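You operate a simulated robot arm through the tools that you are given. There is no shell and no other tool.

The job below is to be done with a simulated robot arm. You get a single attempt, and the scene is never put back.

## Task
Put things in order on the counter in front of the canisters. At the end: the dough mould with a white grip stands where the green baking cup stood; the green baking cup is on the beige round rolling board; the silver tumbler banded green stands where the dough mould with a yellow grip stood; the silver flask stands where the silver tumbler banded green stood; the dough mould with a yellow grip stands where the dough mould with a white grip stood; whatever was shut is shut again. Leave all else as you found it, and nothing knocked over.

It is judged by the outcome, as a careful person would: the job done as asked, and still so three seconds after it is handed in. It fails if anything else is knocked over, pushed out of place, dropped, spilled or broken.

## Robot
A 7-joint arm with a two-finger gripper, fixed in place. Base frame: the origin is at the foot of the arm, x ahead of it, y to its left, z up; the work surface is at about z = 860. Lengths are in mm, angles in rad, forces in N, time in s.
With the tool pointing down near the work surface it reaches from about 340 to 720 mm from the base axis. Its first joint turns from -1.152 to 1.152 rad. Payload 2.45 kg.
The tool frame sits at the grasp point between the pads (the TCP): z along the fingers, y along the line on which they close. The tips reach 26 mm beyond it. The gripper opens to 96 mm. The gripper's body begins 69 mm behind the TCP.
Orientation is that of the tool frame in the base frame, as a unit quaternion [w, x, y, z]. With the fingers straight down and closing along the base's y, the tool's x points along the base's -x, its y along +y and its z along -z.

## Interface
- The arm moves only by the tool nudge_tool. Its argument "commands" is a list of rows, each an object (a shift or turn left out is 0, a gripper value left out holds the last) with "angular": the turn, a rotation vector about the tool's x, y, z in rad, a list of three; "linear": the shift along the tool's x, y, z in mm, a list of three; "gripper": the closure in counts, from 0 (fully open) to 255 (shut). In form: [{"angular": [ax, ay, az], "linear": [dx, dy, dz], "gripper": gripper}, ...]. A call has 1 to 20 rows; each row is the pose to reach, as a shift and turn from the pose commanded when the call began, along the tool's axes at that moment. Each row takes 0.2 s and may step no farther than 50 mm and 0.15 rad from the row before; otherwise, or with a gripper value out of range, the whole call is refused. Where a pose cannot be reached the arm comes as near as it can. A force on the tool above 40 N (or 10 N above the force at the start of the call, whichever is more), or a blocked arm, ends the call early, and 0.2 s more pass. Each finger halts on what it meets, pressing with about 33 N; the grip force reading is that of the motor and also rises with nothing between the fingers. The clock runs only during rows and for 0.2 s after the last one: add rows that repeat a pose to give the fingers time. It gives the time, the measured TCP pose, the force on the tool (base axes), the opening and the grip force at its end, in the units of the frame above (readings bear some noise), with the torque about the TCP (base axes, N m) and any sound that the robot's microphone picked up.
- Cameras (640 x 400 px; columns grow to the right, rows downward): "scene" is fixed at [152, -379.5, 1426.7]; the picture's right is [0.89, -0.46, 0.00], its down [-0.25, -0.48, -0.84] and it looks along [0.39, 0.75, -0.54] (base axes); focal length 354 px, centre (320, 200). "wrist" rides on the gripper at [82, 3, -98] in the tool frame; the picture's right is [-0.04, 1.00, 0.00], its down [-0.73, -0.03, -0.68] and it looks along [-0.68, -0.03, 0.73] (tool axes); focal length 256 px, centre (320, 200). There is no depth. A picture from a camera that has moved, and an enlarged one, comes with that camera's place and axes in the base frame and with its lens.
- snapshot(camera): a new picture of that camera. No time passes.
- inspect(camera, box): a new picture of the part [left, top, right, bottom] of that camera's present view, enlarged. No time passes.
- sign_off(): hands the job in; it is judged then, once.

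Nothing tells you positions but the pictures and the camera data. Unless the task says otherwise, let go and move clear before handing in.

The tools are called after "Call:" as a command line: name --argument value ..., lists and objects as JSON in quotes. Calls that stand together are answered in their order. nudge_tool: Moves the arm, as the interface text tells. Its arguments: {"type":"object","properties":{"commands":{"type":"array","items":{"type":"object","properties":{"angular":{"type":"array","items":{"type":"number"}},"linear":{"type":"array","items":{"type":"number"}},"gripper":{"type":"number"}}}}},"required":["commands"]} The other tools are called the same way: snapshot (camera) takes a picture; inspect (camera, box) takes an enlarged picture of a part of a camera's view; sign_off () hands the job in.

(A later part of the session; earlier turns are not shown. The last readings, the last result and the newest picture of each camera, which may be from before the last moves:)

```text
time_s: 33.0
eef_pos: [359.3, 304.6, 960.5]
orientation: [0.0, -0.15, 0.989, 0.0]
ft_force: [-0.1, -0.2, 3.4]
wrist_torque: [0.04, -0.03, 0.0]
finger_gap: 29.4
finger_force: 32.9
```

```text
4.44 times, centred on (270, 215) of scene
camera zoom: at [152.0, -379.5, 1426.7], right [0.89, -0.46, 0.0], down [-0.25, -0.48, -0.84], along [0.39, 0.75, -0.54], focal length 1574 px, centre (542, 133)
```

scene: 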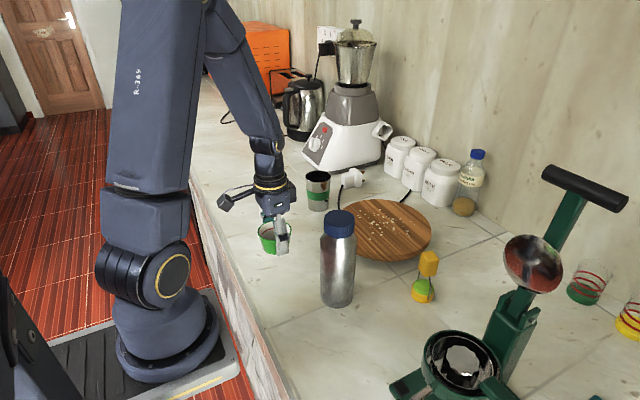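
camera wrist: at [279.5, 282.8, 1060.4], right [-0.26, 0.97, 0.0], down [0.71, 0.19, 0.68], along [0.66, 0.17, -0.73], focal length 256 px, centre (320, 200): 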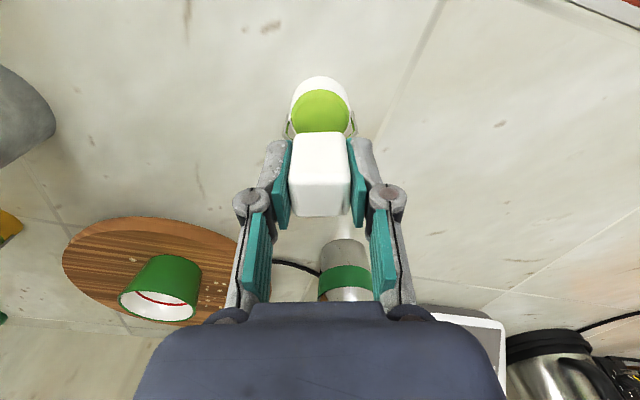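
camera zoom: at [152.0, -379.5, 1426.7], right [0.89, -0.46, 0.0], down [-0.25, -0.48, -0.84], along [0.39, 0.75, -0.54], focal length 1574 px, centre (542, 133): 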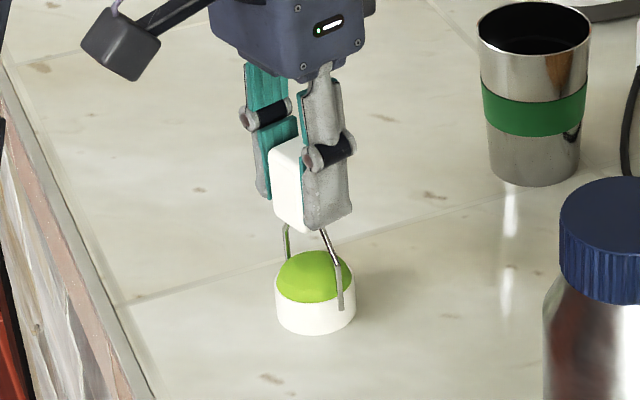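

The block is held with a 29.4 mm gap. I'm lifting slowly and carrying it to the cup's old spot at about (339.5,164), squaring the gripper up again for clearance from the flask.

Call:
nudge_tool --commands '[{"linear": [0, 0, -2], "gripper": 255}, {"linear": [0, 0, -5], "gripper": 255}, {"linear": [0, 0, -9], "gripper": 255}, {"linear": [0, 0, -14], "gripper": 255}, {"linear": [0, 0, -20], "gripper": 255}, {"linear": [0, 0, -26], "gripper": 255}, {"linear": [0, 0, -30], "gripper": 255}, {"linear": [0, 0, -30], "gripper": 255}]'

Call:
inspect --camera "scene" --box '[220, 150, 320, 260]'

Call:
snapshot --camera "wrist"

```text
time_s: 34.8
eef_pos: [358.5, 305.0, 989.7]
orientation: [0.0, -0.149, 0.989, 0.0]
ft_force: [-0.6, 0.1, -1.5]
wrist_torque: [0.02, -0.01, -0.02]
finger_gap: 29.3
finger_force: 32.8
```

```text
3.64 times, centred on (270, 205) of scene
camera zoom: at [152.0, -379.5, 1426.7], right [0.89, -0.46, 0.0], down [-0.25, -0.48, -0.84], along [0.39, 0.75, -0.54], focal length 1288 px, centre (502, 182)
```

zoom: 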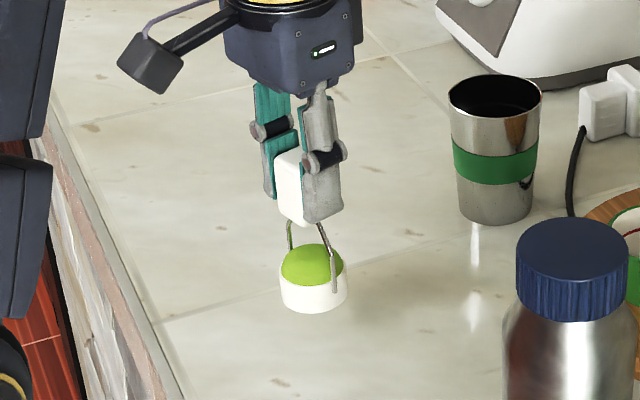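

```text
taken
camera wrist: at [279.9, 282.9, 1089.5], right [-0.26, 0.97, 0.0], down [0.71, 0.19, 0.68], along [0.66, 0.17, -0.73], focal length 256 px, centre (320, 200)
```

wrist: 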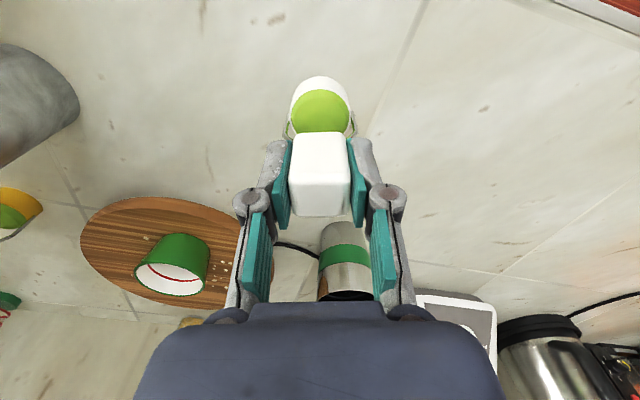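

It is lifted cleanly and hanging upright. Carrying it to the cup's old spot now.

Call:
nudge_tool --commands '[{"linear": [1.8, -3.8, 0], "angular": [0, 0, 0.01], "gripper": 255}, {"linear": [5.4, -11.5, 0], "angular": [0, 0, 0.03], "gripper": 255}, {"linear": [10.7, -23.1, 0], "angular": [0, 0, 0.054], "gripper": 255}, {"linear": [16.7, -35.9, 0], "angular": [0, 0, 0.084], "gripper": 255}, {"linear": [22.6, -48.7, 0], "angular": [0, 0, 0.114], "gripper": 255}, {"linear": [28.6, -61.5, 0], "angular": [0, 0, 0.144], "gripper": 255}, {"linear": [34.5, -74.3, 0], "angular": [0, 0, 0.174], "gripper": 255}, {"linear": [40.5, -87.1, 0], "angular": [0, 0, 0.204], "gripper": 255}, {"linear": [46.4, -99.9, 0], "angular": [0, 0, 0.234], "gripper": 255}, {"linear": [51.8, -111.4, 0], "angular": [0, 0, 0.261], "gripper": 255}, {"linear": [55.9, -120.4, 0], "angular": [0, 0, 0.282], "gripper": 255}, {"linear": [58.3, -125.5, 0], "angular": [0, 0, 0.294], "gripper": 255}, {"linear": [59.5, -128.1, 0], "angular": [0, 0, 0.3], "gripper": 255}, {"linear": [59.5, -128.1, 0], "angular": [0, 0, 0.3], "gripper": 255}]'

Call:
snapshot --camera "wrist"

Call:
snapshot --camera "scene"

```text
time_s: 37.8
eef_pos: [340.5, 164.9, 989.4]
orientation: [0.0, 0.0, 1.0, 0.0]
ft_force: [0.4, 0.6, -2.1]
wrist_torque: [0.01, 0.01, 0.01]
finger_gap: 29.5
finger_force: 32.9
```

```text
taken
camera wrist: at [258.2, 167.0, 1090.3], right [0.04, 1.0, 0.0], down [0.73, -0.03, 0.68], along [0.68, -0.03, -0.73], focal length 256 px, centre (320, 200)
```

wrist: 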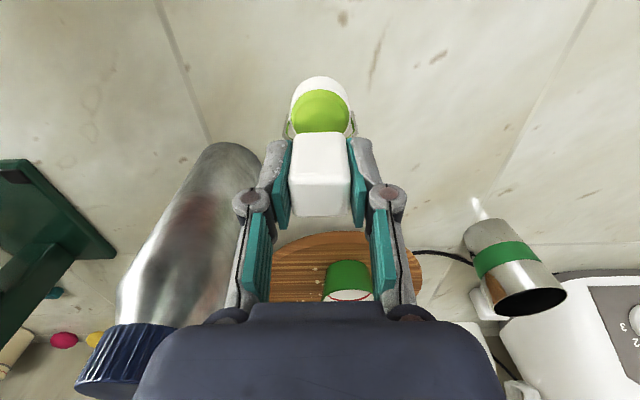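

```text
taken
```

scene: 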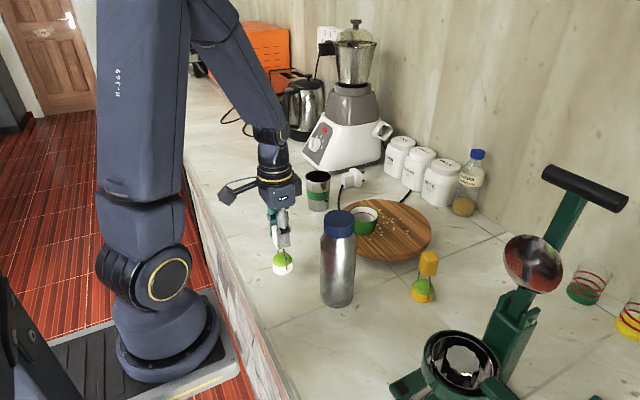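

It is centred over the cup's old spot. I'm lowering it to the counter gently.

Call:
nudge_tool --commands '[{"linear": [0, 0, 5], "gripper": 255}, {"linear": [0, 0, 11], "gripper": 255}, {"linear": [0, 0, 18], "gripper": 255}, {"linear": [0, 0, 23], "gripper": 255}, {"linear": [0, 0, 26], "gripper": 255}, {"linear": [0, 0, 28], "gripper": 255}, {"linear": [0, 0, 29.5], "gripper": 255}, {"linear": [0, 0, 29.5], "gripper": 255}]'

Call:
inspect --camera "scene" --box '[230, 200, 330, 300]'

```text
time_s: 39.6
eef_pos: [339.1, 164.1, 960.7]
orientation: [0.001, 0.001, 1.0, 0.0]
ft_force: [0.9, 0.0, -0.7]
wrist_torque: [0.01, -0.01, 0.0]
finger_gap: 29.2
finger_force: 33.1
```

```text
4.00 times, centred on (280, 250) of scene
camera zoom: at [152.0, -379.5, 1426.7], right [0.89, -0.46, 0.0], down [-0.25, -0.48, -0.84], along [0.39, 0.75, -0.54], focal length 1416 px, centre (480, 0)
```

zoom: 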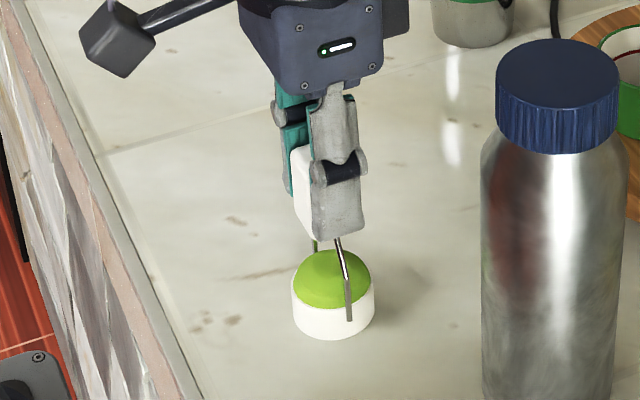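

Almost touching. One more small step down to seat it.

Call:
nudge_tool --commands '[{"linear": [0, 0, 1], "gripper": 255}, {"linear": [0, 0, 1.5], "gripper": 255}, {"linear": [0, 0, 1.5], "gripper": 255}]'

```text
time_s: 40.4
eef_pos: [339.4, 164.6, 960.2]
orientation: [0.001, 0.0, 1.0, 0.001]
ft_force: [-3.1, -2.5, 25.3]
wrist_torque: [-0.07, 0.04, 0.0]
finger_gap: 29.4
finger_force: 33.3
```

Seated with some press; I'm easing off slightly, then opening and rising.

Call:
nudge_tool --commands '[{"linear": [0, 0, -1], "gripper": 255}, {"linear": [0, 0, -1], "gripper": 255}]'

Call:
nudge_tool --commands '[{"gripper": 180}, {"gripper": 120}, {"gripper": 60}, {"gripper": 0}, {"gripper": 0}, {"gripper": 0}]'

Call:
snapshot --camera "wrist"

Call:
inspect --camera "scene" --box '[230, 200, 330, 300]'

```text
time_s: 41.0
eef_pos: [339.1, 165.2, 960.7]
orientation: [0.0, 0.001, 1.0, -0.001]
ft_force: [0.9, 0.8, 1.1]
wrist_torque: [0.05, -0.1, 0.02]
finger_gap: 29.4
finger_force: 32.8
```

```text
time_s: 42.4
eef_pos: [339.5, 163.7, 960.5]
orientation: [-0.001, 0.0, 1.0, 0.0]
ft_force: [1.1, 1.4, 0.6]
wrist_torque: [0.02, 0.02, 0.0]
finger_gap: 96.1
finger_force: 0.2
```

```text
taken
camera wrist: at [258.3, 166.9, 1060.1], right [0.04, 1.0, 0.0], down [0.73, -0.03, 0.68], along [0.68, -0.03, -0.73], focal length 256 px, centre (320, 200)
```

wrist: 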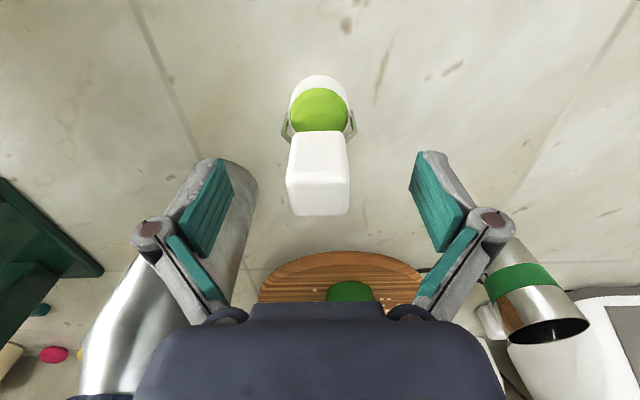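

```text
4.00 times, centred on (280, 250) of scene
camera zoom: at [152.0, -379.5, 1426.7], right [0.89, -0.46, 0.0], down [-0.25, -0.48, -0.84], along [0.39, 0.75, -0.54], focal length 1416 px, centre (480, 0)
```

zoom: 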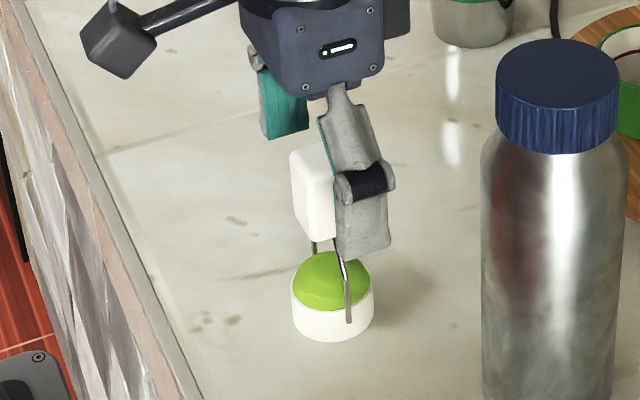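

The white mould stands where the cup was. I'm rising above the flask's height and moving to the yellow mould with a +0.245 rad tool turn.

Call:
nudge_tool --commands '[{"linear": [0, 0, -40], "gripper": 0}, {"linear": [0, 0, -85], "gripper": 0}, {"linear": [0, 0, -130], "gripper": 0}, {"linear": [0, 0, -172], "gripper": 0}, {"linear": [-34, -26, -172], "gripper": 0}, {"linear": [-68, -51, -172], "gripper": 0}, {"linear": [-103, -77, -172], "gripper": 0}, {"linear": [-137, -103, -172], "gripper": 0}, {"linear": [-171, -129, -172], "angular": [0, 0, 0.08], "gripper": 0}, {"linear": [-205, -154, -172], "angular": [0, 0, 0.16], "gripper": 0}, {"linear": [-239.5, -180, -172], "angular": [0, 0, 0.245], "gripper": 0}, {"linear": [-239.5, -180, -130], "angular": [0, 0, 0.245], "gripper": 0}, {"linear": [-239.5, -180, -90], "angular": [0, 0, 0.245], "gripper": 0}, {"linear": [-239.5, -180, -80], "angular": [0, 0, 0.245], "gripper": 0}, {"linear": [-239.5, -180, -80], "angular": [0, 0, 0.245], "gripper": 0}]'

Call:
snapshot --camera "wrist"

Call:
inspect --camera "wrist" --box '[260, 40, 380, 160]'

Call:
snapshot --camera "scene"

```text
time_s: 45.6
eef_pos: [579.6, -14.6, 1037.1]
orientation: [0.001, 0.122, 0.993, 0.0]
ft_force: [-0.5, 0.6, 0.1]
wrist_torque: [0.01, -0.01, -0.01]
finger_gap: 96.1
finger_force: 0.0
```

```text
taken
camera wrist: at [501.0, 7.4, 1137.2], right [0.28, 0.96, 0.0], down [0.7, -0.21, 0.68], along [0.65, -0.19, -0.73], focal length 256 px, centre (320, 200)
```

wrist: 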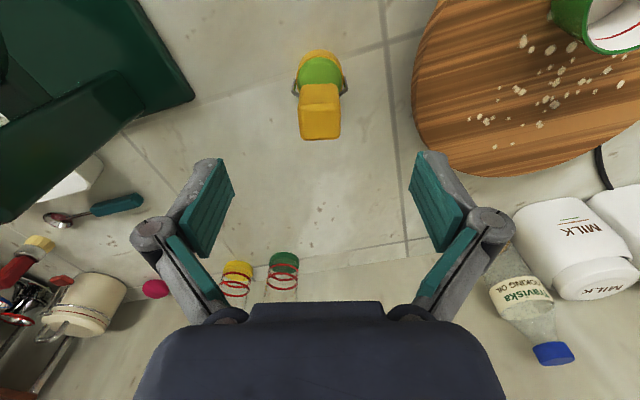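

```text
3.33 times, centred on (320, 100) of wrist
camera zoom: at [501.0, 7.4, 1137.2], right [0.28, 0.96, 0.0], down [0.7, -0.21, 0.68], along [0.65, -0.19, -0.73], focal length 853 px, centre (320, 533)
```

zoom: 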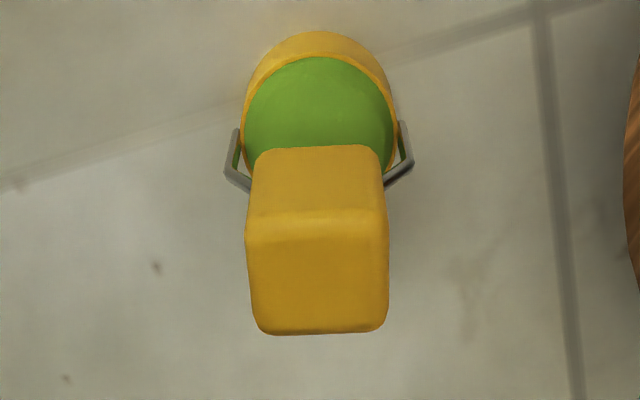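

```text
taken
```

scene: 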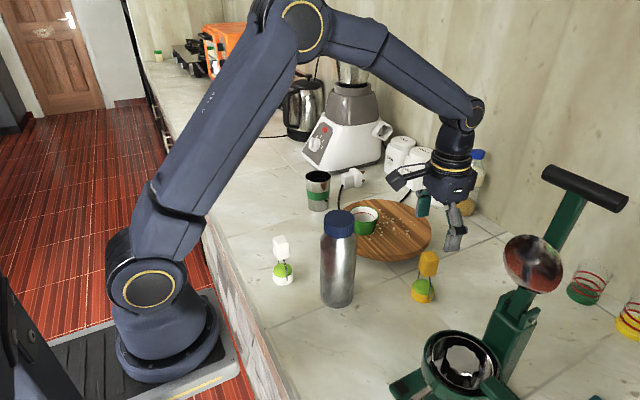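

The yellow mould is aligned at about (579,-16). I'm descending to mid-block and closing.

Call:
nudge_tool --commands '[{"linear": [0, 0, 25], "gripper": 0}, {"linear": [0, 0, 50], "gripper": 0}, {"linear": [0, 0, 70], "gripper": 0}, {"linear": [0, 0, 80], "gripper": 0}, {"linear": [0, 0, 80], "gripper": 0}]'

Call:
snapshot --camera "wrist"

Call:
inspect --camera "scene" --box '[370, 200, 490, 320]'

```text
time_s: 46.8
eef_pos: [579.9, -16.8, 957.8]
orientation: [0.001, 0.123, 0.992, 0.0]
ft_force: [0.4, -0.8, -0.4]
wrist_torque: [0.0, 0.0, -0.01]
finger_gap: 96.0
finger_force: 0.1
```

```text
taken
camera wrist: at [501.1, 5.8, 1057.9], right [0.28, 0.96, 0.0], down [0.7, -0.21, 0.68], along [0.65, -0.19, -0.73], focal length 256 px, centre (320, 200)
```

wrist: 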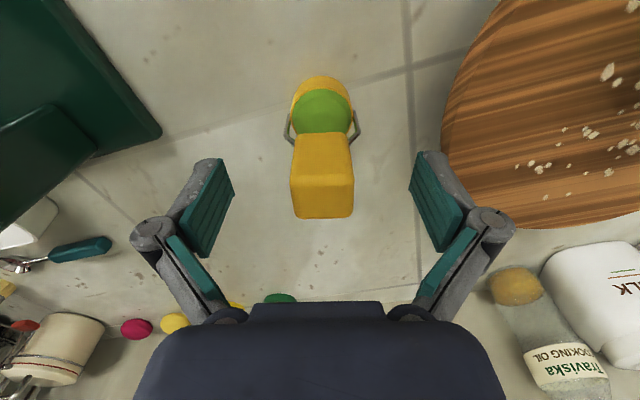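

```text
3.33 times, centred on (430, 260) of scene
camera zoom: at [152.0, -379.5, 1426.7], right [0.89, -0.46, 0.0], down [-0.25, -0.48, -0.84], along [0.39, 0.75, -0.54], focal length 1180 px, centre (-47, 0)
```

zoom: 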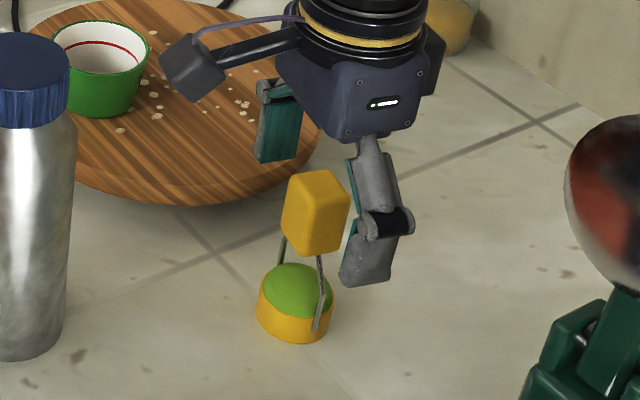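

Well bracketed. Closing, then lifting slowly.

Call:
nudge_tool --commands '[{"gripper": 255}, {"gripper": 255}, {"gripper": 255}, {"gripper": 255}, {"gripper": 255}, {"gripper": 255}, {"gripper": 255}]'

Call:
nudge_tool --commands '[{"linear": [0, 0, -2], "gripper": 255}, {"linear": [0, 0, -5], "gripper": 255}, {"linear": [0, 0, -9], "gripper": 255}, {"linear": [0, 0, -14], "gripper": 255}, {"linear": [0, 0, -20], "gripper": 255}, {"linear": [0, 0, -26], "gripper": 255}, {"linear": [0, 0, -30], "gripper": 255}, {"linear": [0, 0, -30], "gripper": 255}]'

Call:
snapshot --camera "wrist"

Call:
inspect --camera "scene" --box '[370, 200, 490, 320]'

```text
time_s: 48.4
eef_pos: [579.2, -15.4, 958.8]
orientation: [0.0, 0.123, 0.992, 0.0]
ft_force: [0.1, 0.3, 1.8]
wrist_torque: [0.06, -0.03, -0.04]
finger_gap: 29.1
finger_force: 33.4
```

```text
time_s: 50.2
eef_pos: [579.9, -15.8, 989.5]
orientation: [0.0, 0.123, 0.992, -0.001]
ft_force: [-0.1, -0.4, -1.6]
wrist_torque: [0.01, 0.0, -0.02]
finger_gap: 29.1
finger_force: 33.2
```

```text
taken
camera wrist: at [501.6, 5.8, 1089.9], right [0.28, 0.96, 0.0], down [0.7, -0.21, 0.68], along [0.65, -0.19, -0.73], focal length 256 px, centre (320, 200)
```

wrist: 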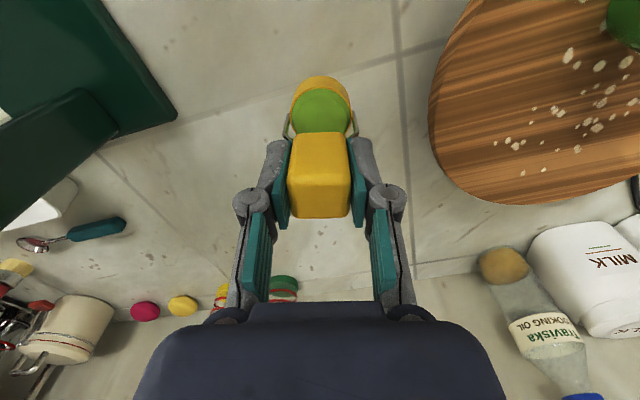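

```text
3.33 times, centred on (430, 260) of scene
camera zoom: at [152.0, -379.5, 1426.7], right [0.89, -0.46, 0.0], down [-0.25, -0.48, -0.84], along [0.39, 0.75, -0.54], focal length 1180 px, centre (-47, 0)
```

zoom: 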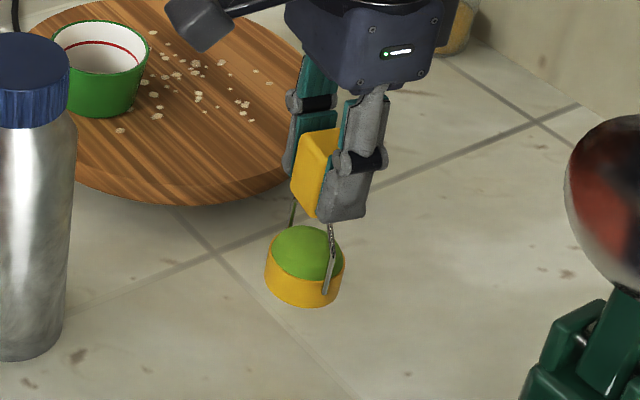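

The yellow mould is lifted cleanly. I'll raise it well above everything, swing over the board away from the flask, and then carry it to (359,304).

Call:
nudge_tool --commands '[{"linear": [0, 0, -4], "gripper": 255}, {"linear": [0, 0, -12], "gripper": 255}, {"linear": [0, 0, -24], "gripper": 255}, {"linear": [0, 0, -40], "gripper": 255}, {"linear": [0, 0, -58], "gripper": 255}, {"linear": [0, 0, -76], "gripper": 255}, {"linear": [0, 0, -92], "gripper": 255}, {"linear": [0, 0, -104], "gripper": 255}, {"linear": [0, 0, -110], "gripper": 255}, {"linear": [2, 8, -110], "gripper": 255}, {"linear": [6, 24.2, -110], "gripper": 255}, {"linear": [12.1, 48.3, -110], "gripper": 255}, {"linear": [18.1, 72.5, -110], "gripper": 255}, {"linear": [24.2, 96.6, -110], "gripper": 255}, {"linear": [30.2, 120.8, -110], "gripper": 255}, {"linear": [35.5, 141.7, -110], "gripper": 255}, {"linear": [38.7, 154.6, -110], "gripper": 255}, {"linear": [40.3, 161, -110], "gripper": 255}, {"linear": [40.3, 161, -110], "gripper": 255}]'

Call:
snapshot --camera "scene"

```text
time_s: 54.2
eef_pos: [579.5, 151.1, 1101.0]
orientation: [0.0, 0.122, 0.993, 0.0]
ft_force: [0.2, -0.3, -0.8]
wrist_torque: [0.02, 0.01, -0.01]
finger_gap: 29.3
finger_force: 33.4
```

```text
taken
```

scene: 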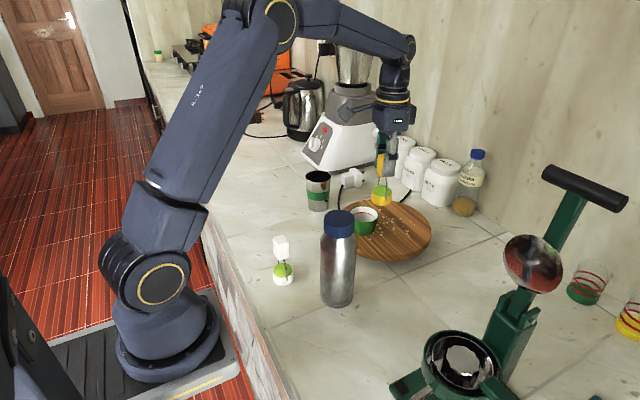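

The mould is high and clear of the board. I'm continuing to above the white mould's old spot.

Call:
nudge_tool --commands '[{"linear": [7.5, 2.9, 0], "gripper": 255}, {"linear": [22.6, 8.6, 0], "gripper": 255}, {"linear": [40.1, 15.4, 0], "gripper": 255}, {"linear": [60.2, 23, 0], "gripper": 255}, {"linear": [80.3, 30.7, 0], "gripper": 255}, {"linear": [100.3, 38.4, 0], "gripper": 255}, {"linear": [120.4, 46.1, 0], "gripper": 255}, {"linear": [140.4, 53.8, 0], "gripper": 255}, {"linear": [160.5, 61.4, 0], "gripper": 255}, {"linear": [180.6, 69.1, 0], "gripper": 255}, {"linear": [200.6, 76.8, 0], "gripper": 255}, {"linear": [218.2, 83.5, 0], "gripper": 255}, {"linear": [233.2, 89.3, 0], "gripper": 255}, {"linear": [243.3, 93.1, 0], "gripper": 255}, {"linear": [250.8, 96, 0], "gripper": 255}, {"linear": [250.8, 96, 0], "gripper": 255}]'

Call:
nudge_tool --commands '[{"linear": [0, 0, 6], "gripper": 255}, {"linear": [0, 0, 18], "gripper": 255}, {"linear": [0, 0, 34], "gripper": 255}, {"linear": [0, 0, 50], "gripper": 255}, {"linear": [0, 0, 66], "gripper": 255}, {"linear": [0, 0, 82], "gripper": 255}, {"linear": [0, 0, 98], "gripper": 255}, {"linear": [0, 0, 112], "gripper": 255}, {"linear": [0, 0, 122], "gripper": 255}, {"linear": [0, 0, 130], "gripper": 255}, {"linear": [0, 0, 130], "gripper": 255}]'

Call:
snapshot --camera "wrist"

Call:
inspect --camera "scene" --box '[220, 160, 320, 290]'

```text
time_s: 57.6
eef_pos: [358.7, 304.2, 1101.2]
orientation: [-0.001, 0.123, 0.992, 0.0]
ft_force: [0.1, 0.2, -1.5]
wrist_torque: [0.01, 0.03, -0.01]
finger_gap: 29.1
finger_force: 33.4
```

```text
time_s: 60.0
eef_pos: [358.1, 305.2, 971.3]
orientation: [0.0, 0.123, 0.992, -0.001]
ft_force: [-0.6, -0.2, -1.5]
wrist_torque: [-0.01, -0.01, 0.0]
finger_gap: 29.3
finger_force: 33.1
```

```text
taken
camera wrist: at [280.5, 326.3, 1070.1], right [0.28, 0.96, 0.0], down [0.7, -0.21, 0.68], along [0.65, -0.19, -0.73], focal length 256 px, centre (320, 200)
```

wrist: 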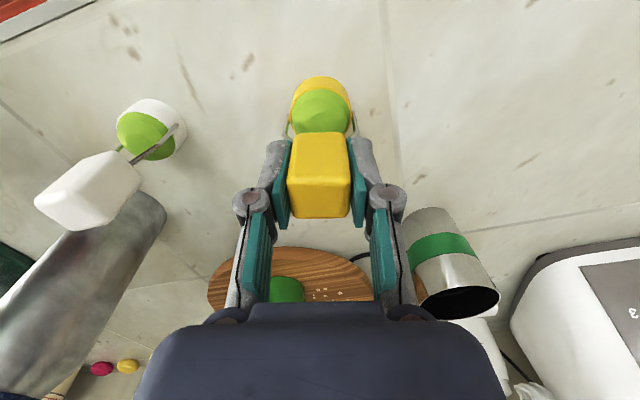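

```text
3.08 times, centred on (270, 225) of scene
camera zoom: at [152.0, -379.5, 1426.7], right [0.89, -0.46, 0.0], down [-0.25, -0.48, -0.84], along [0.39, 0.75, -0.54], focal length 1090 px, centre (474, 123)
```

zoom: 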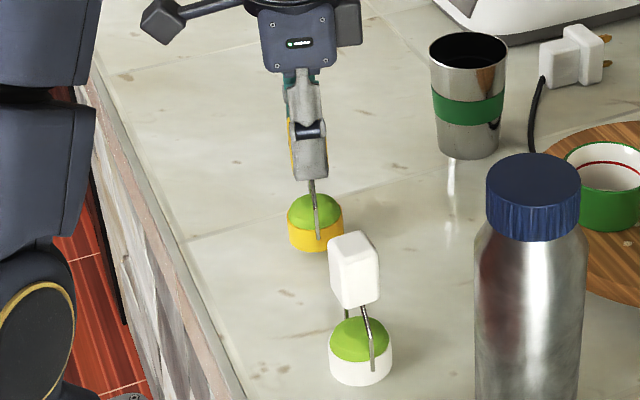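

Directly over the old white-mould spot with about 10 mm to go. Lowering to contact.

Call:
nudge_tool --commands '[{"linear": [0, 0, 4], "gripper": 255}, {"linear": [0, 0, 7], "gripper": 255}, {"linear": [0, 0, 9], "gripper": 255}, {"linear": [0, 0, 9.8], "gripper": 255}, {"linear": [0, 0, 9.8], "gripper": 255}]'

```text
time_s: 61.2
eef_pos: [358.6, 305.9, 960.0]
orientation: [0.001, 0.123, 0.992, -0.001]
ft_force: [-0.2, -0.1, -0.6]
wrist_torque: [0.04, 0.02, 0.02]
finger_gap: 29.5
finger_force: 33.1
```

Call:
nudge_tool --commands '[{"linear": [0, 0, 0.5], "gripper": 255}, {"linear": [0, 0, 0.5], "gripper": 255}]'

```text
time_s: 61.8
eef_pos: [358.8, 303.5, 959.5]
orientation: [0.0, 0.121, 0.993, 0.0]
ft_force: [-0.1, 0.7, -1.0]
wrist_torque: [-0.01, -0.02, -0.04]
finger_gap: 29.3
finger_force: 33.2
```

The reading still shows the weight hanging, so it's just off the counter. Another small step.

Call:
nudge_tool --commands '[{"linear": [0, 0, 0.6], "gripper": 255}, {"linear": [0, 0, 0.6], "gripper": 255}]'

```text
time_s: 62.4
eef_pos: [359.6, 303.4, 959.6]
orientation: [0.0, 0.123, 0.992, 0.0]
ft_force: [0.3, 0.3, -1.0]
wrist_torque: [0.0, 0.04, -0.01]
finger_gap: 29.0
finger_force: 33.2
```

Call:
nudge_tool --commands '[{"linear": [0, 0, 0.7], "gripper": 255}, {"linear": [0, 0, 0.7], "gripper": 255}]'

Call:
inspect --camera "scene" --box '[240, 210, 300, 260]'

```text
time_s: 63.0
eef_pos: [359.1, 304.9, 958.0]
orientation: [0.0, 0.122, 0.992, 0.0]
ft_force: [-0.6, 0.0, -0.4]
wrist_torque: [0.02, -0.03, 0.0]
finger_gap: 29.4
finger_force: 33.3
```

```text
8.00 times, centred on (270, 235) of scene
camera zoom: at [152.0, -379.5, 1426.7], right [0.89, -0.46, 0.0], down [-0.25, -0.48, -0.84], along [0.39, 0.75, -0.54], focal length 2833 px, centre (720, -80)
```

zoom: 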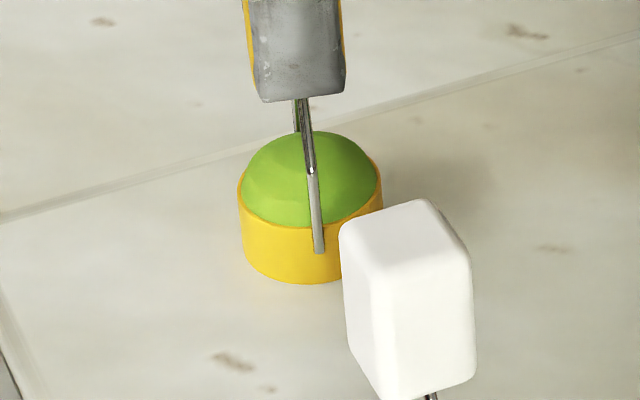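

Call:
nudge_tool --commands '[{"linear": [0, 0, 0.7], "gripper": 255}, {"linear": [0, 0, 0.7], "gripper": 255}]'

```text
time_s: 63.6
eef_pos: [359.4, 304.7, 958.1]
orientation: [0.0, 0.123, 0.992, 0.001]
ft_force: [-0.5, -0.8, 11.0]
wrist_torque: [-0.21, 0.2, 0.02]
finger_gap: 29.5
finger_force: 33.0
```

Contact reads 11 N. I'm easing off slightly and opening.

Call:
nudge_tool --commands '[{"linear": [0, 0, -0.4], "gripper": 255}, {"linear": [0, 0, -0.4], "gripper": 180}, {"linear": [0, 0, -0.4], "gripper": 120}, {"linear": [0, 0, -0.4], "gripper": 60}, {"linear": [0, 0, -0.4], "gripper": 0}, {"linear": [0, 0, -0.4], "gripper": 0}, {"linear": [0, 0, -0.4], "gripper": 0}]'

Call:
inspect --camera "wrist" --box '[220, 60, 420, 220]'

Call:
inspect --camera "scene" --box '[220, 160, 320, 290]'

```text
time_s: 65.2
eef_pos: [358.3, 304.6, 958.7]
orientation: [0.0, 0.123, 0.992, 0.0]
ft_force: [0.0, 0.6, 0.5]
wrist_torque: [0.01, 0.04, -0.01]
finger_gap: 96.1
finger_force: 0.1
```

```text
2.50 times, centred on (320, 140) of wrist
camera zoom: at [280.9, 326.1, 1057.9], right [0.28, 0.96, 0.0], down [0.7, -0.21, 0.68], along [0.65, -0.19, -0.73], focal length 640 px, centre (320, 350)
```

zoom: 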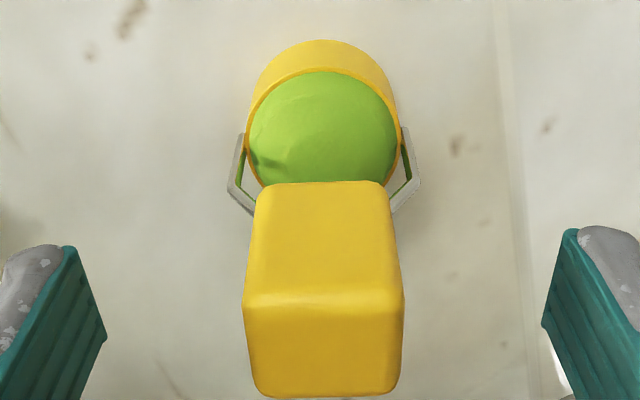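

```text
3.08 times, centred on (270, 225) of scene
camera zoom: at [152.0, -379.5, 1426.7], right [0.89, -0.46, 0.0], down [-0.25, -0.48, -0.84], along [0.39, 0.75, -0.54], focal length 1090 px, centre (474, 123)
```

zoom: 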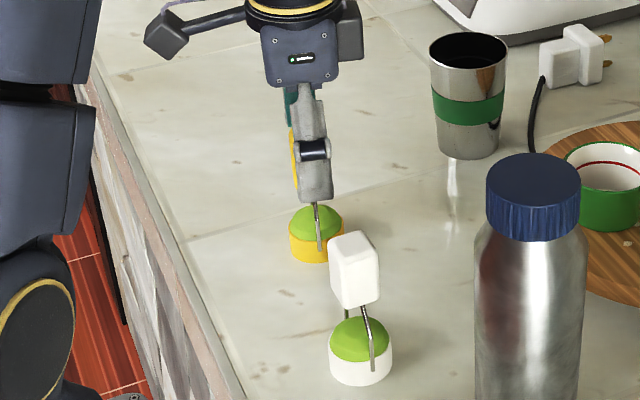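

The yellow mould stands where the white one was. Next I'm rising and moving over the tumbler near (539,384), squaring the gripper up again.

Call:
nudge_tool --commands '[{"linear": [0, 0, -34], "gripper": 0}, {"linear": [0, 0, -68], "gripper": 0}, {"linear": [0, 0, -92], "gripper": 0}, {"linear": [-31, 24, -92], "angular": [0, 0, -0.05], "gripper": 0}, {"linear": [-62, 48.5, -92], "angular": [0, 0, -0.1], "gripper": 0}, {"linear": [-93, 73, -92], "angular": [0, 0, -0.15], "gripper": 0}, {"linear": [-124, 97, -92], "angular": [0, 0, -0.2], "gripper": 0}, {"linear": [-155.2, 121.3, -92], "angular": [0, 0, -0.245], "gripper": 0}, {"linear": [-155.2, 121.3, -92], "angular": [0, 0, -0.245], "gripper": 0}]'

Call:
snapshot --camera "wrist"

Call:
inspect --camera "wrist" --box '[240, 40, 400, 160]'

Call:
snapshot --camera "scene"

```text
time_s: 67.2
eef_pos: [538.7, 384.3, 1049.6]
orientation: [-0.001, 0.001, 1.0, -0.002]
ft_force: [0.2, 0.1, -0.7]
wrist_torque: [0.01, 0.02, -0.02]
finger_gap: 96.2
finger_force: 0.1
```

```text
taken
camera wrist: at [457.7, 386.3, 1149.0], right [0.04, 1.0, 0.0], down [0.73, -0.03, 0.68], along [0.68, -0.03, -0.73], focal length 256 px, centre (320, 200)
```

wrist: 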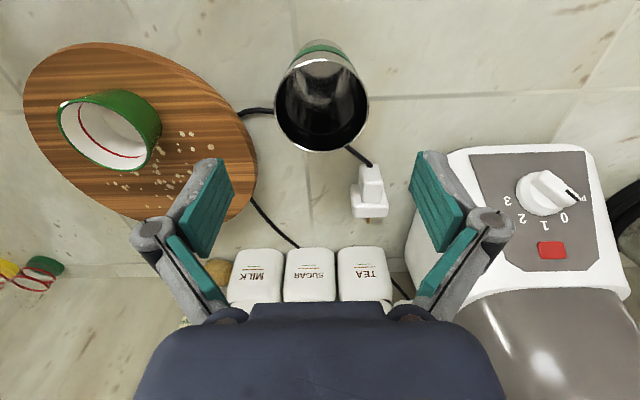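

```text
3.33 times, centred on (320, 100) of wrist
camera zoom: at [457.7, 386.3, 1149.0], right [0.04, 1.0, 0.0], down [0.73, -0.03, 0.68], along [0.68, -0.03, -0.73], focal length 853 px, centre (320, 533)
```

zoom: 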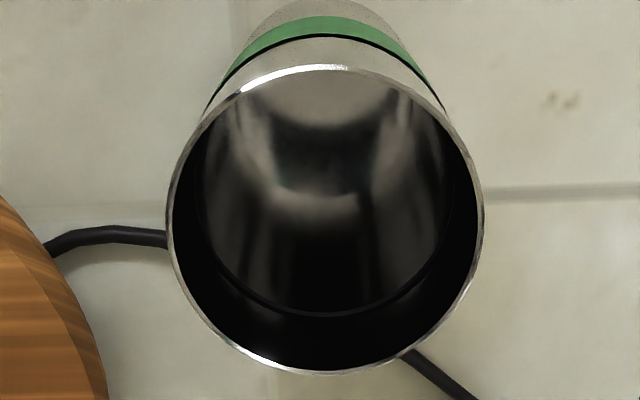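

```text
taken
```

scene: 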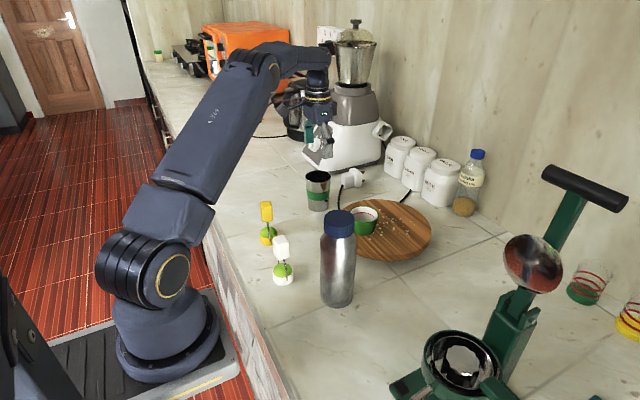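

The tumbler is centred under the tool at about (540,384). I'm descending around it.

Call:
nudge_tool --commands '[{"linear": [-1, 0, 30], "gripper": 0}, {"linear": [-1, 0, 60], "gripper": 0}, {"linear": [-1, 0, 85], "gripper": 0}, {"linear": [-1, 0, 85], "gripper": 0}]'

Call:
snapshot --camera "wrist"

Call:
inspect --camera "scene" --box '[270, 120, 370, 230]'

```text
time_s: 68.2
eef_pos: [541.0, 384.2, 965.6]
orientation: [0.0, 0.0, 1.0, -0.001]
ft_force: [0.0, 0.1, 0.5]
wrist_torque: [-0.01, 0.02, 0.03]
finger_gap: 96.0
finger_force: 0.1
```

```text
taken
camera wrist: at [458.9, 386.6, 1064.1], right [0.04, 1.0, 0.0], down [0.73, -0.03, 0.68], along [0.68, -0.03, -0.73], focal length 256 px, centre (320, 200)
```

wrist: 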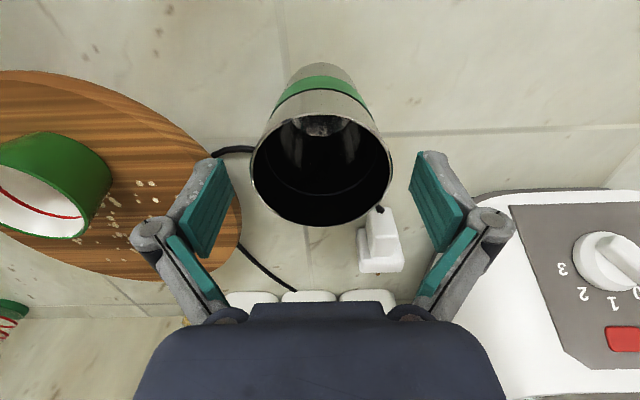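

```text
3.64 times, centred on (320, 175) of scene
camera zoom: at [152.0, -379.5, 1426.7], right [0.89, -0.46, 0.0], down [-0.25, -0.48, -0.84], along [0.39, 0.75, -0.54], focal length 1288 px, centre (320, 291)
```

zoom: 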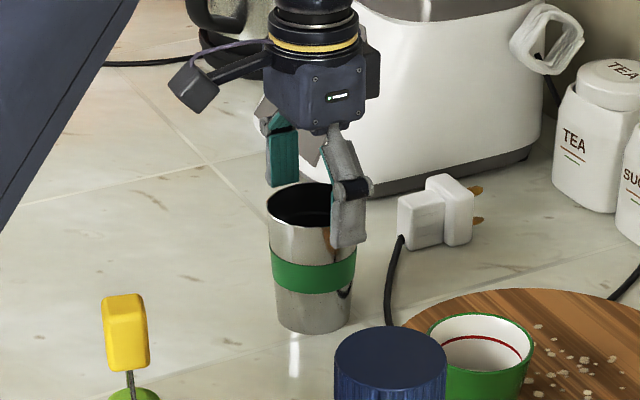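

The tumbler is well centred. I'm descending further to grip about 30 mm below the rim.

Call:
nudge_tool --commands '[{"linear": [0, 0, 20], "gripper": 0}, {"linear": [0, 0, 35], "gripper": 0}, {"linear": [0, 0, 40], "gripper": 0}, {"linear": [0, 0, 40], "gripper": 0}]'

Call:
snapshot --camera "wrist"

Call:
inspect --camera "scene" --box '[270, 120, 370, 230]'

```text
time_s: 69.2
eef_pos: [539.1, 384.9, 925.7]
orientation: [0.0, 0.0, 1.0, 0.0]
ft_force: [-0.1, 0.7, -0.1]
wrist_torque: [-0.01, 0.0, 0.0]
finger_gap: 95.9
finger_force: 0.0
```

```text
taken
camera wrist: at [458.2, 387.1, 1024.4], right [0.04, 1.0, 0.0], down [0.73, -0.03, 0.68], along [0.68, -0.03, -0.73], focal length 256 px, centre (320, 200)
```

wrist: 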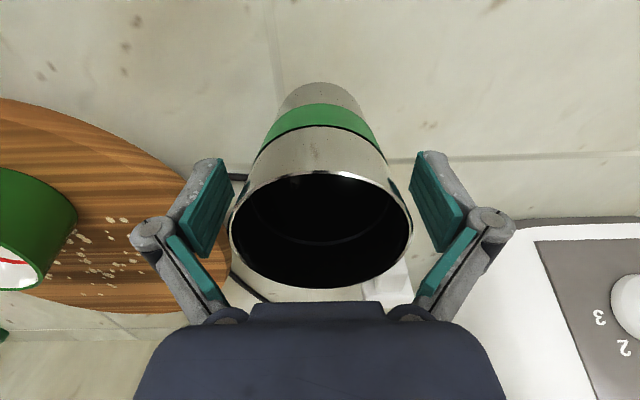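

```text
3.64 times, centred on (320, 175) of scene
camera zoom: at [152.0, -379.5, 1426.7], right [0.89, -0.46, 0.0], down [-0.25, -0.48, -0.84], along [0.39, 0.75, -0.54], focal length 1288 px, centre (320, 291)
```

zoom: 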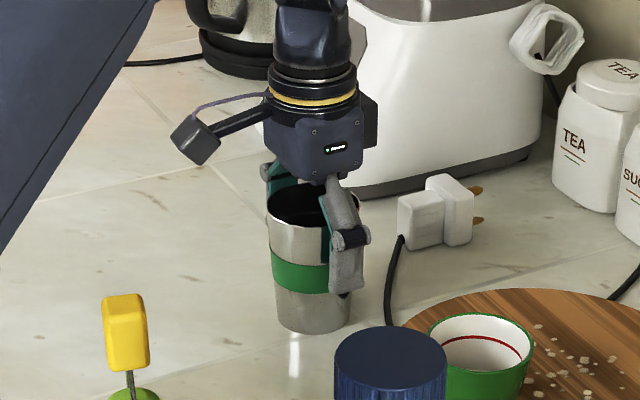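

The rim is centred between the pads. Closing now.

Call:
nudge_tool --commands '[{"gripper": 255}, {"gripper": 255}, {"gripper": 255}, {"gripper": 255}, {"gripper": 255}]'

Call:
nudge_tool --commands '[{"linear": [0, 0, -2], "gripper": 255}, {"linear": [0, 0, -2], "gripper": 255}]'

Call:
snapshot --camera "wrist"

```text
time_s: 70.4
eef_pos: [541.3, 384.8, 924.5]
orientation: [0.001, 0.0, 1.0, 0.0]
ft_force: [0.1, -0.7, -0.7]
wrist_torque: [-0.03, -0.02, -0.02]
finger_gap: 66.8
finger_force: 32.5
```

```text
time_s: 71.0
eef_pos: [540.1, 384.0, 926.7]
orientation: [0.0, 0.001, 1.0, 0.0]
ft_force: [0.6, 0.7, -0.9]
wrist_torque: [-0.01, -0.01, 0.02]
finger_gap: 66.6
finger_force: 32.7
```

```text
taken
camera wrist: at [458.2, 386.8, 1026.9], right [0.04, 1.0, 0.0], down [0.73, -0.03, 0.68], along [0.68, -0.03, -0.73], focal length 256 px, centre (320, 200)
```

wrist: 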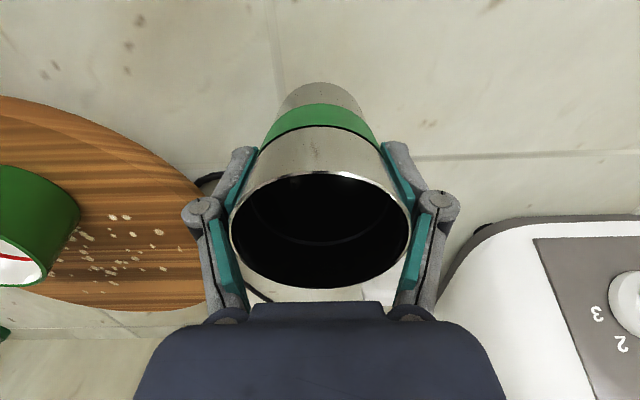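

Gripped at 66.8 mm and it seems to rise with the fingers. I'm lifting further slowly and verifying.

Call:
nudge_tool --commands '[{"linear": [0, 0, -2], "gripper": 255}, {"linear": [0, 0, -4], "gripper": 255}, {"linear": [0, 0, -6], "gripper": 255}, {"linear": [0, 0, -9], "gripper": 255}, {"linear": [0, 0, -12], "gripper": 255}, {"linear": [0, 0, -12], "gripper": 255}]'

Call:
snapshot --camera "wrist"

Call:
inspect --camera "scene" --box '[270, 120, 370, 230]'

```text
time_s: 72.4
eef_pos: [541.5, 383.7, 939.5]
orientation: [0.0, 0.001, 1.0, 0.0]
ft_force: [-0.7, 0.2, -1.1]
wrist_torque: [0.0, 0.01, -0.02]
finger_gap: 66.9
finger_force: 33.7
```

```text
taken
camera wrist: at [459.0, 386.4, 1039.2], right [0.04, 1.0, 0.0], down [0.73, -0.03, 0.68], along [0.68, -0.03, -0.73], focal length 256 px, centre (320, 200)
```

wrist: 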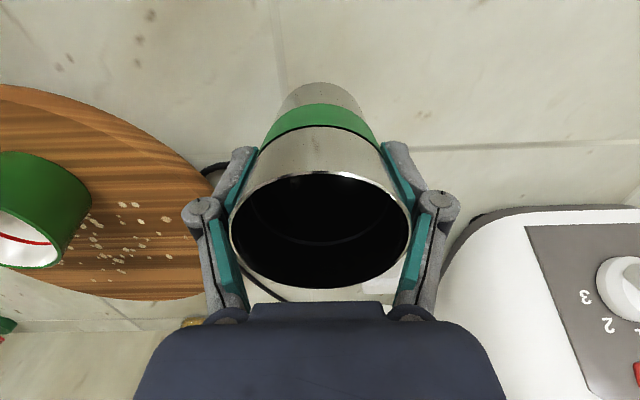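

```text
3.64 times, centred on (320, 175) of scene
camera zoom: at [152.0, -379.5, 1426.7], right [0.89, -0.46, 0.0], down [-0.25, -0.48, -0.84], along [0.39, 0.75, -0.54], focal length 1288 px, centre (320, 291)
```

zoom: 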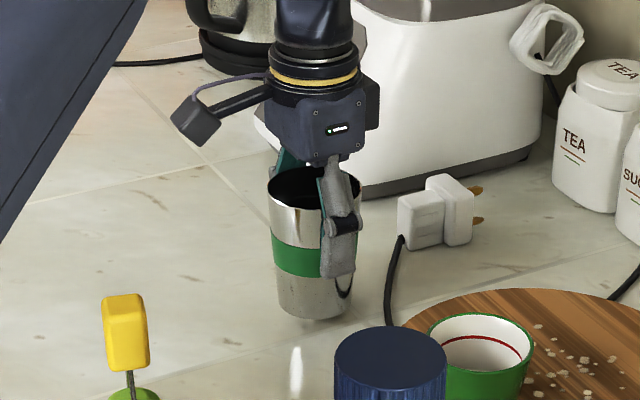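

The tumbler is held firmly and upright. I'm lifting it high enough to pass over the green cup.

Call:
nudge_tool --commands '[{"linear": [0, 0, -3], "gripper": 255}, {"linear": [0, 0, -9], "gripper": 255}, {"linear": [0, 0, -18], "gripper": 255}, {"linear": [0, 0, -30], "gripper": 255}, {"linear": [0, 0, -43], "gripper": 255}, {"linear": [0, 0, -56], "gripper": 255}, {"linear": [0, 0, -69], "gripper": 255}, {"linear": [0, 0, -82], "gripper": 255}, {"linear": [0, 0, -94], "gripper": 255}, {"linear": [0, 0, -104], "gripper": 255}, {"linear": [0, 0, -112], "gripper": 255}, {"linear": [0, 0, -118], "gripper": 255}, {"linear": [0, 0, -121], "gripper": 255}, {"linear": [0, 0, -121], "gripper": 255}]'

Call:
snapshot --camera "wrist"

Call:
snapshot --camera "scene"

```text
time_s: 75.4
eef_pos: [539.6, 384.8, 1060.3]
orientation: [0.0, 0.0, 1.0, -0.001]
ft_force: [0.8, -0.1, -0.8]
wrist_torque: [0.02, 0.05, -0.02]
finger_gap: 66.6
finger_force: 33.2
```

```text
taken
camera wrist: at [458.0, 387.0, 1159.9], right [0.04, 1.0, 0.0], down [0.73, -0.03, 0.68], along [0.68, -0.03, -0.73], focal length 256 px, centre (320, 200)
```

wrist: 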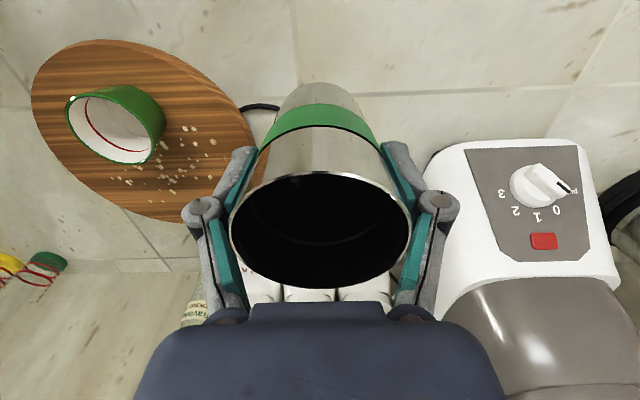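

```text
taken
```

scene: 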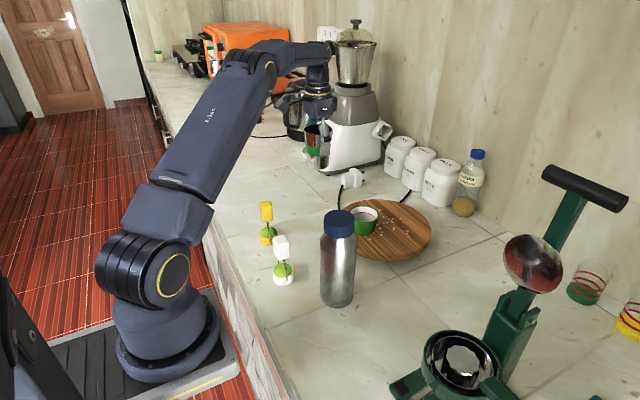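

Carrying the tumbler smoothly across to above the yellow mould's old spot at (579,-16).

Call:
nudge_tool --commands '[{"linear": [-0.5, -5, 0], "gripper": 255}, {"linear": [-1.5, -15, 0], "gripper": 255}, {"linear": [-2.9, -30, 0], "gripper": 255}, {"linear": [-4.9, -50, 0], "gripper": 255}, {"linear": [-7.3, -75, 0], "gripper": 255}, {"linear": [-9.8, -100, 0], "gripper": 255}, {"linear": [-12.2, -125, 0], "gripper": 255}, {"linear": [-14.6, -150, 0], "gripper": 255}, {"linear": [-17.1, -175, 0], "gripper": 255}, {"linear": [-19.5, -200, 0], "gripper": 255}, {"linear": [-21.9, -225, 0], "gripper": 255}, {"linear": [-24.4, -250, 0], "gripper": 255}, {"linear": [-26.8, -275, 0], "gripper": 255}, {"linear": [-29.3, -300, 0], "gripper": 255}, {"linear": [-31.7, -325, 0], "gripper": 255}, {"linear": [-34.1, -350, 0], "gripper": 255}, {"linear": [-36.1, -370, 0], "gripper": 255}, {"linear": [-37.5, -385, 0], "gripper": 255}, {"linear": [-38.5, -395, 0], "gripper": 255}, {"linear": [-39, -400, 0], "gripper": 255}]'

Call:
snapshot --camera "wrist"

Call:
snapshot --camera "scene"

```text
time_s: 79.6
eef_pos: [577.9, -16.9, 1062.1]
orientation: [0.0, 0.0, 1.0, 0.0]
ft_force: [0.3, 0.6, -0.9]
wrist_torque: [-0.02, -0.01, 0.02]
finger_gap: 66.6
finger_force: 33.3
```

```text
taken
camera wrist: at [496.6, -13.7, 1161.1], right [0.04, 1.0, 0.0], down [0.73, -0.03, 0.68], along [0.68, -0.03, -0.73], focal length 256 px, centre (320, 200)
```

wrist: 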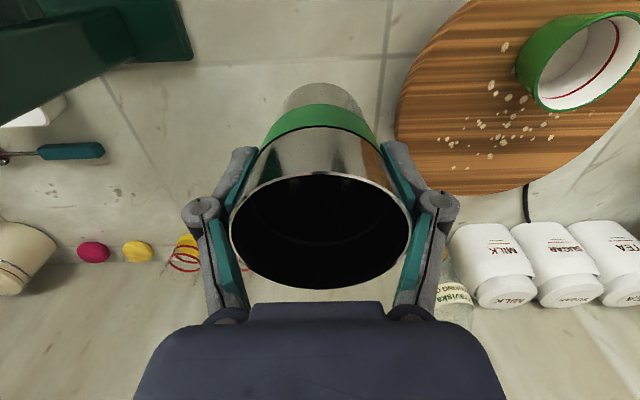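

```text
taken
```

scene: 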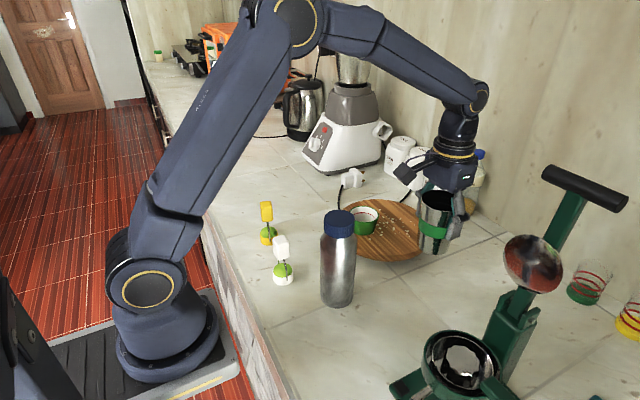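

Positioned over the target. I'm lowering the tumbler smoothly.

Call:
nudge_tool --commands '[{"linear": [0, 0, 4], "gripper": 255}, {"linear": [0, 0, 12], "gripper": 255}, {"linear": [0, 0, 24], "gripper": 255}, {"linear": [0, 0, 40], "gripper": 255}, {"linear": [0, 0, 56], "gripper": 255}, {"linear": [0, 0, 72], "gripper": 255}, {"linear": [0, 0, 88], "gripper": 255}, {"linear": [0, 0, 102], "gripper": 255}, {"linear": [0, 0, 112], "gripper": 255}, {"linear": [0, 0, 119], "gripper": 255}, {"linear": [0, 0, 123], "gripper": 255}, {"linear": [0, 0, 126], "gripper": 255}, {"linear": [0, 0, 126], "gripper": 255}]'

Call:
snapshot --camera "wrist"

Call:
inspect --camera "scene" --box '[370, 180, 490, 320]'

```text
time_s: 82.4
eef_pos: [579.2, -15.2, 934.8]
orientation: [0.0, -0.002, 1.0, 0.0]
ft_force: [0.2, -0.3, -0.3]
wrist_torque: [0.06, 0.06, 0.0]
finger_gap: 66.7
finger_force: 32.6
```

```text
taken
camera wrist: at [497.9, -13.0, 1034.0], right [0.04, 1.0, 0.0], down [0.73, -0.03, 0.68], along [0.68, -0.03, -0.73], focal length 256 px, centre (320, 200)
```

wrist: 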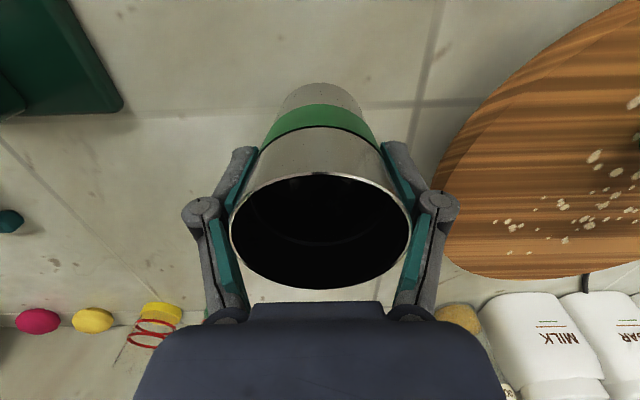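

```text
2.86 times, centred on (430, 250) of scene
camera zoom: at [152.0, -379.5, 1426.7], right [0.89, -0.46, 0.0], down [-0.25, -0.48, -0.84], along [0.39, 0.75, -0.54], focal length 1012 px, centre (6, 57)
```

zoom: 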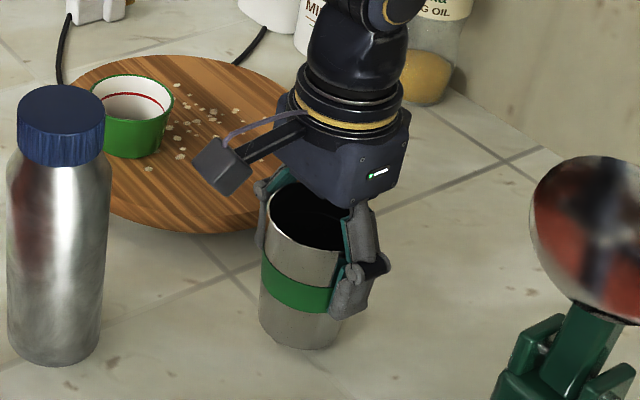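

About 9 mm to go. Lowering in small steps to contact.

Call:
nudge_tool --commands '[{"linear": [0, 0, 3], "gripper": 255}, {"linear": [0, 0, 6], "gripper": 255}, {"linear": [0, 0, 7.5], "gripper": 255}, {"linear": [0, 0, 8.5], "gripper": 255}, {"linear": [0, 0, 8.5], "gripper": 255}]'

Call:
nudge_tool --commands '[{"linear": [0, 0, 0.6], "gripper": 255}, {"linear": [0, 0, 0.6], "gripper": 255}]'

```text
time_s: 83.6
eef_pos: [579.2, -15.1, 927.1]
orientation: [0.0, 0.0, 1.0, 0.0]
ft_force: [-1.0, 0.5, -1.7]
wrist_torque: [0.01, 0.0, 0.01]
finger_gap: 66.6
finger_force: 32.8
```

```text
time_s: 84.2
eef_pos: [579.8, -15.9, 923.5]
orientation: [0.0, 0.0, 1.0, 0.0]
ft_force: [0.0, 0.0, -0.8]
wrist_torque: [0.01, 0.02, -0.02]
finger_gap: 66.8
finger_force: 32.9
```

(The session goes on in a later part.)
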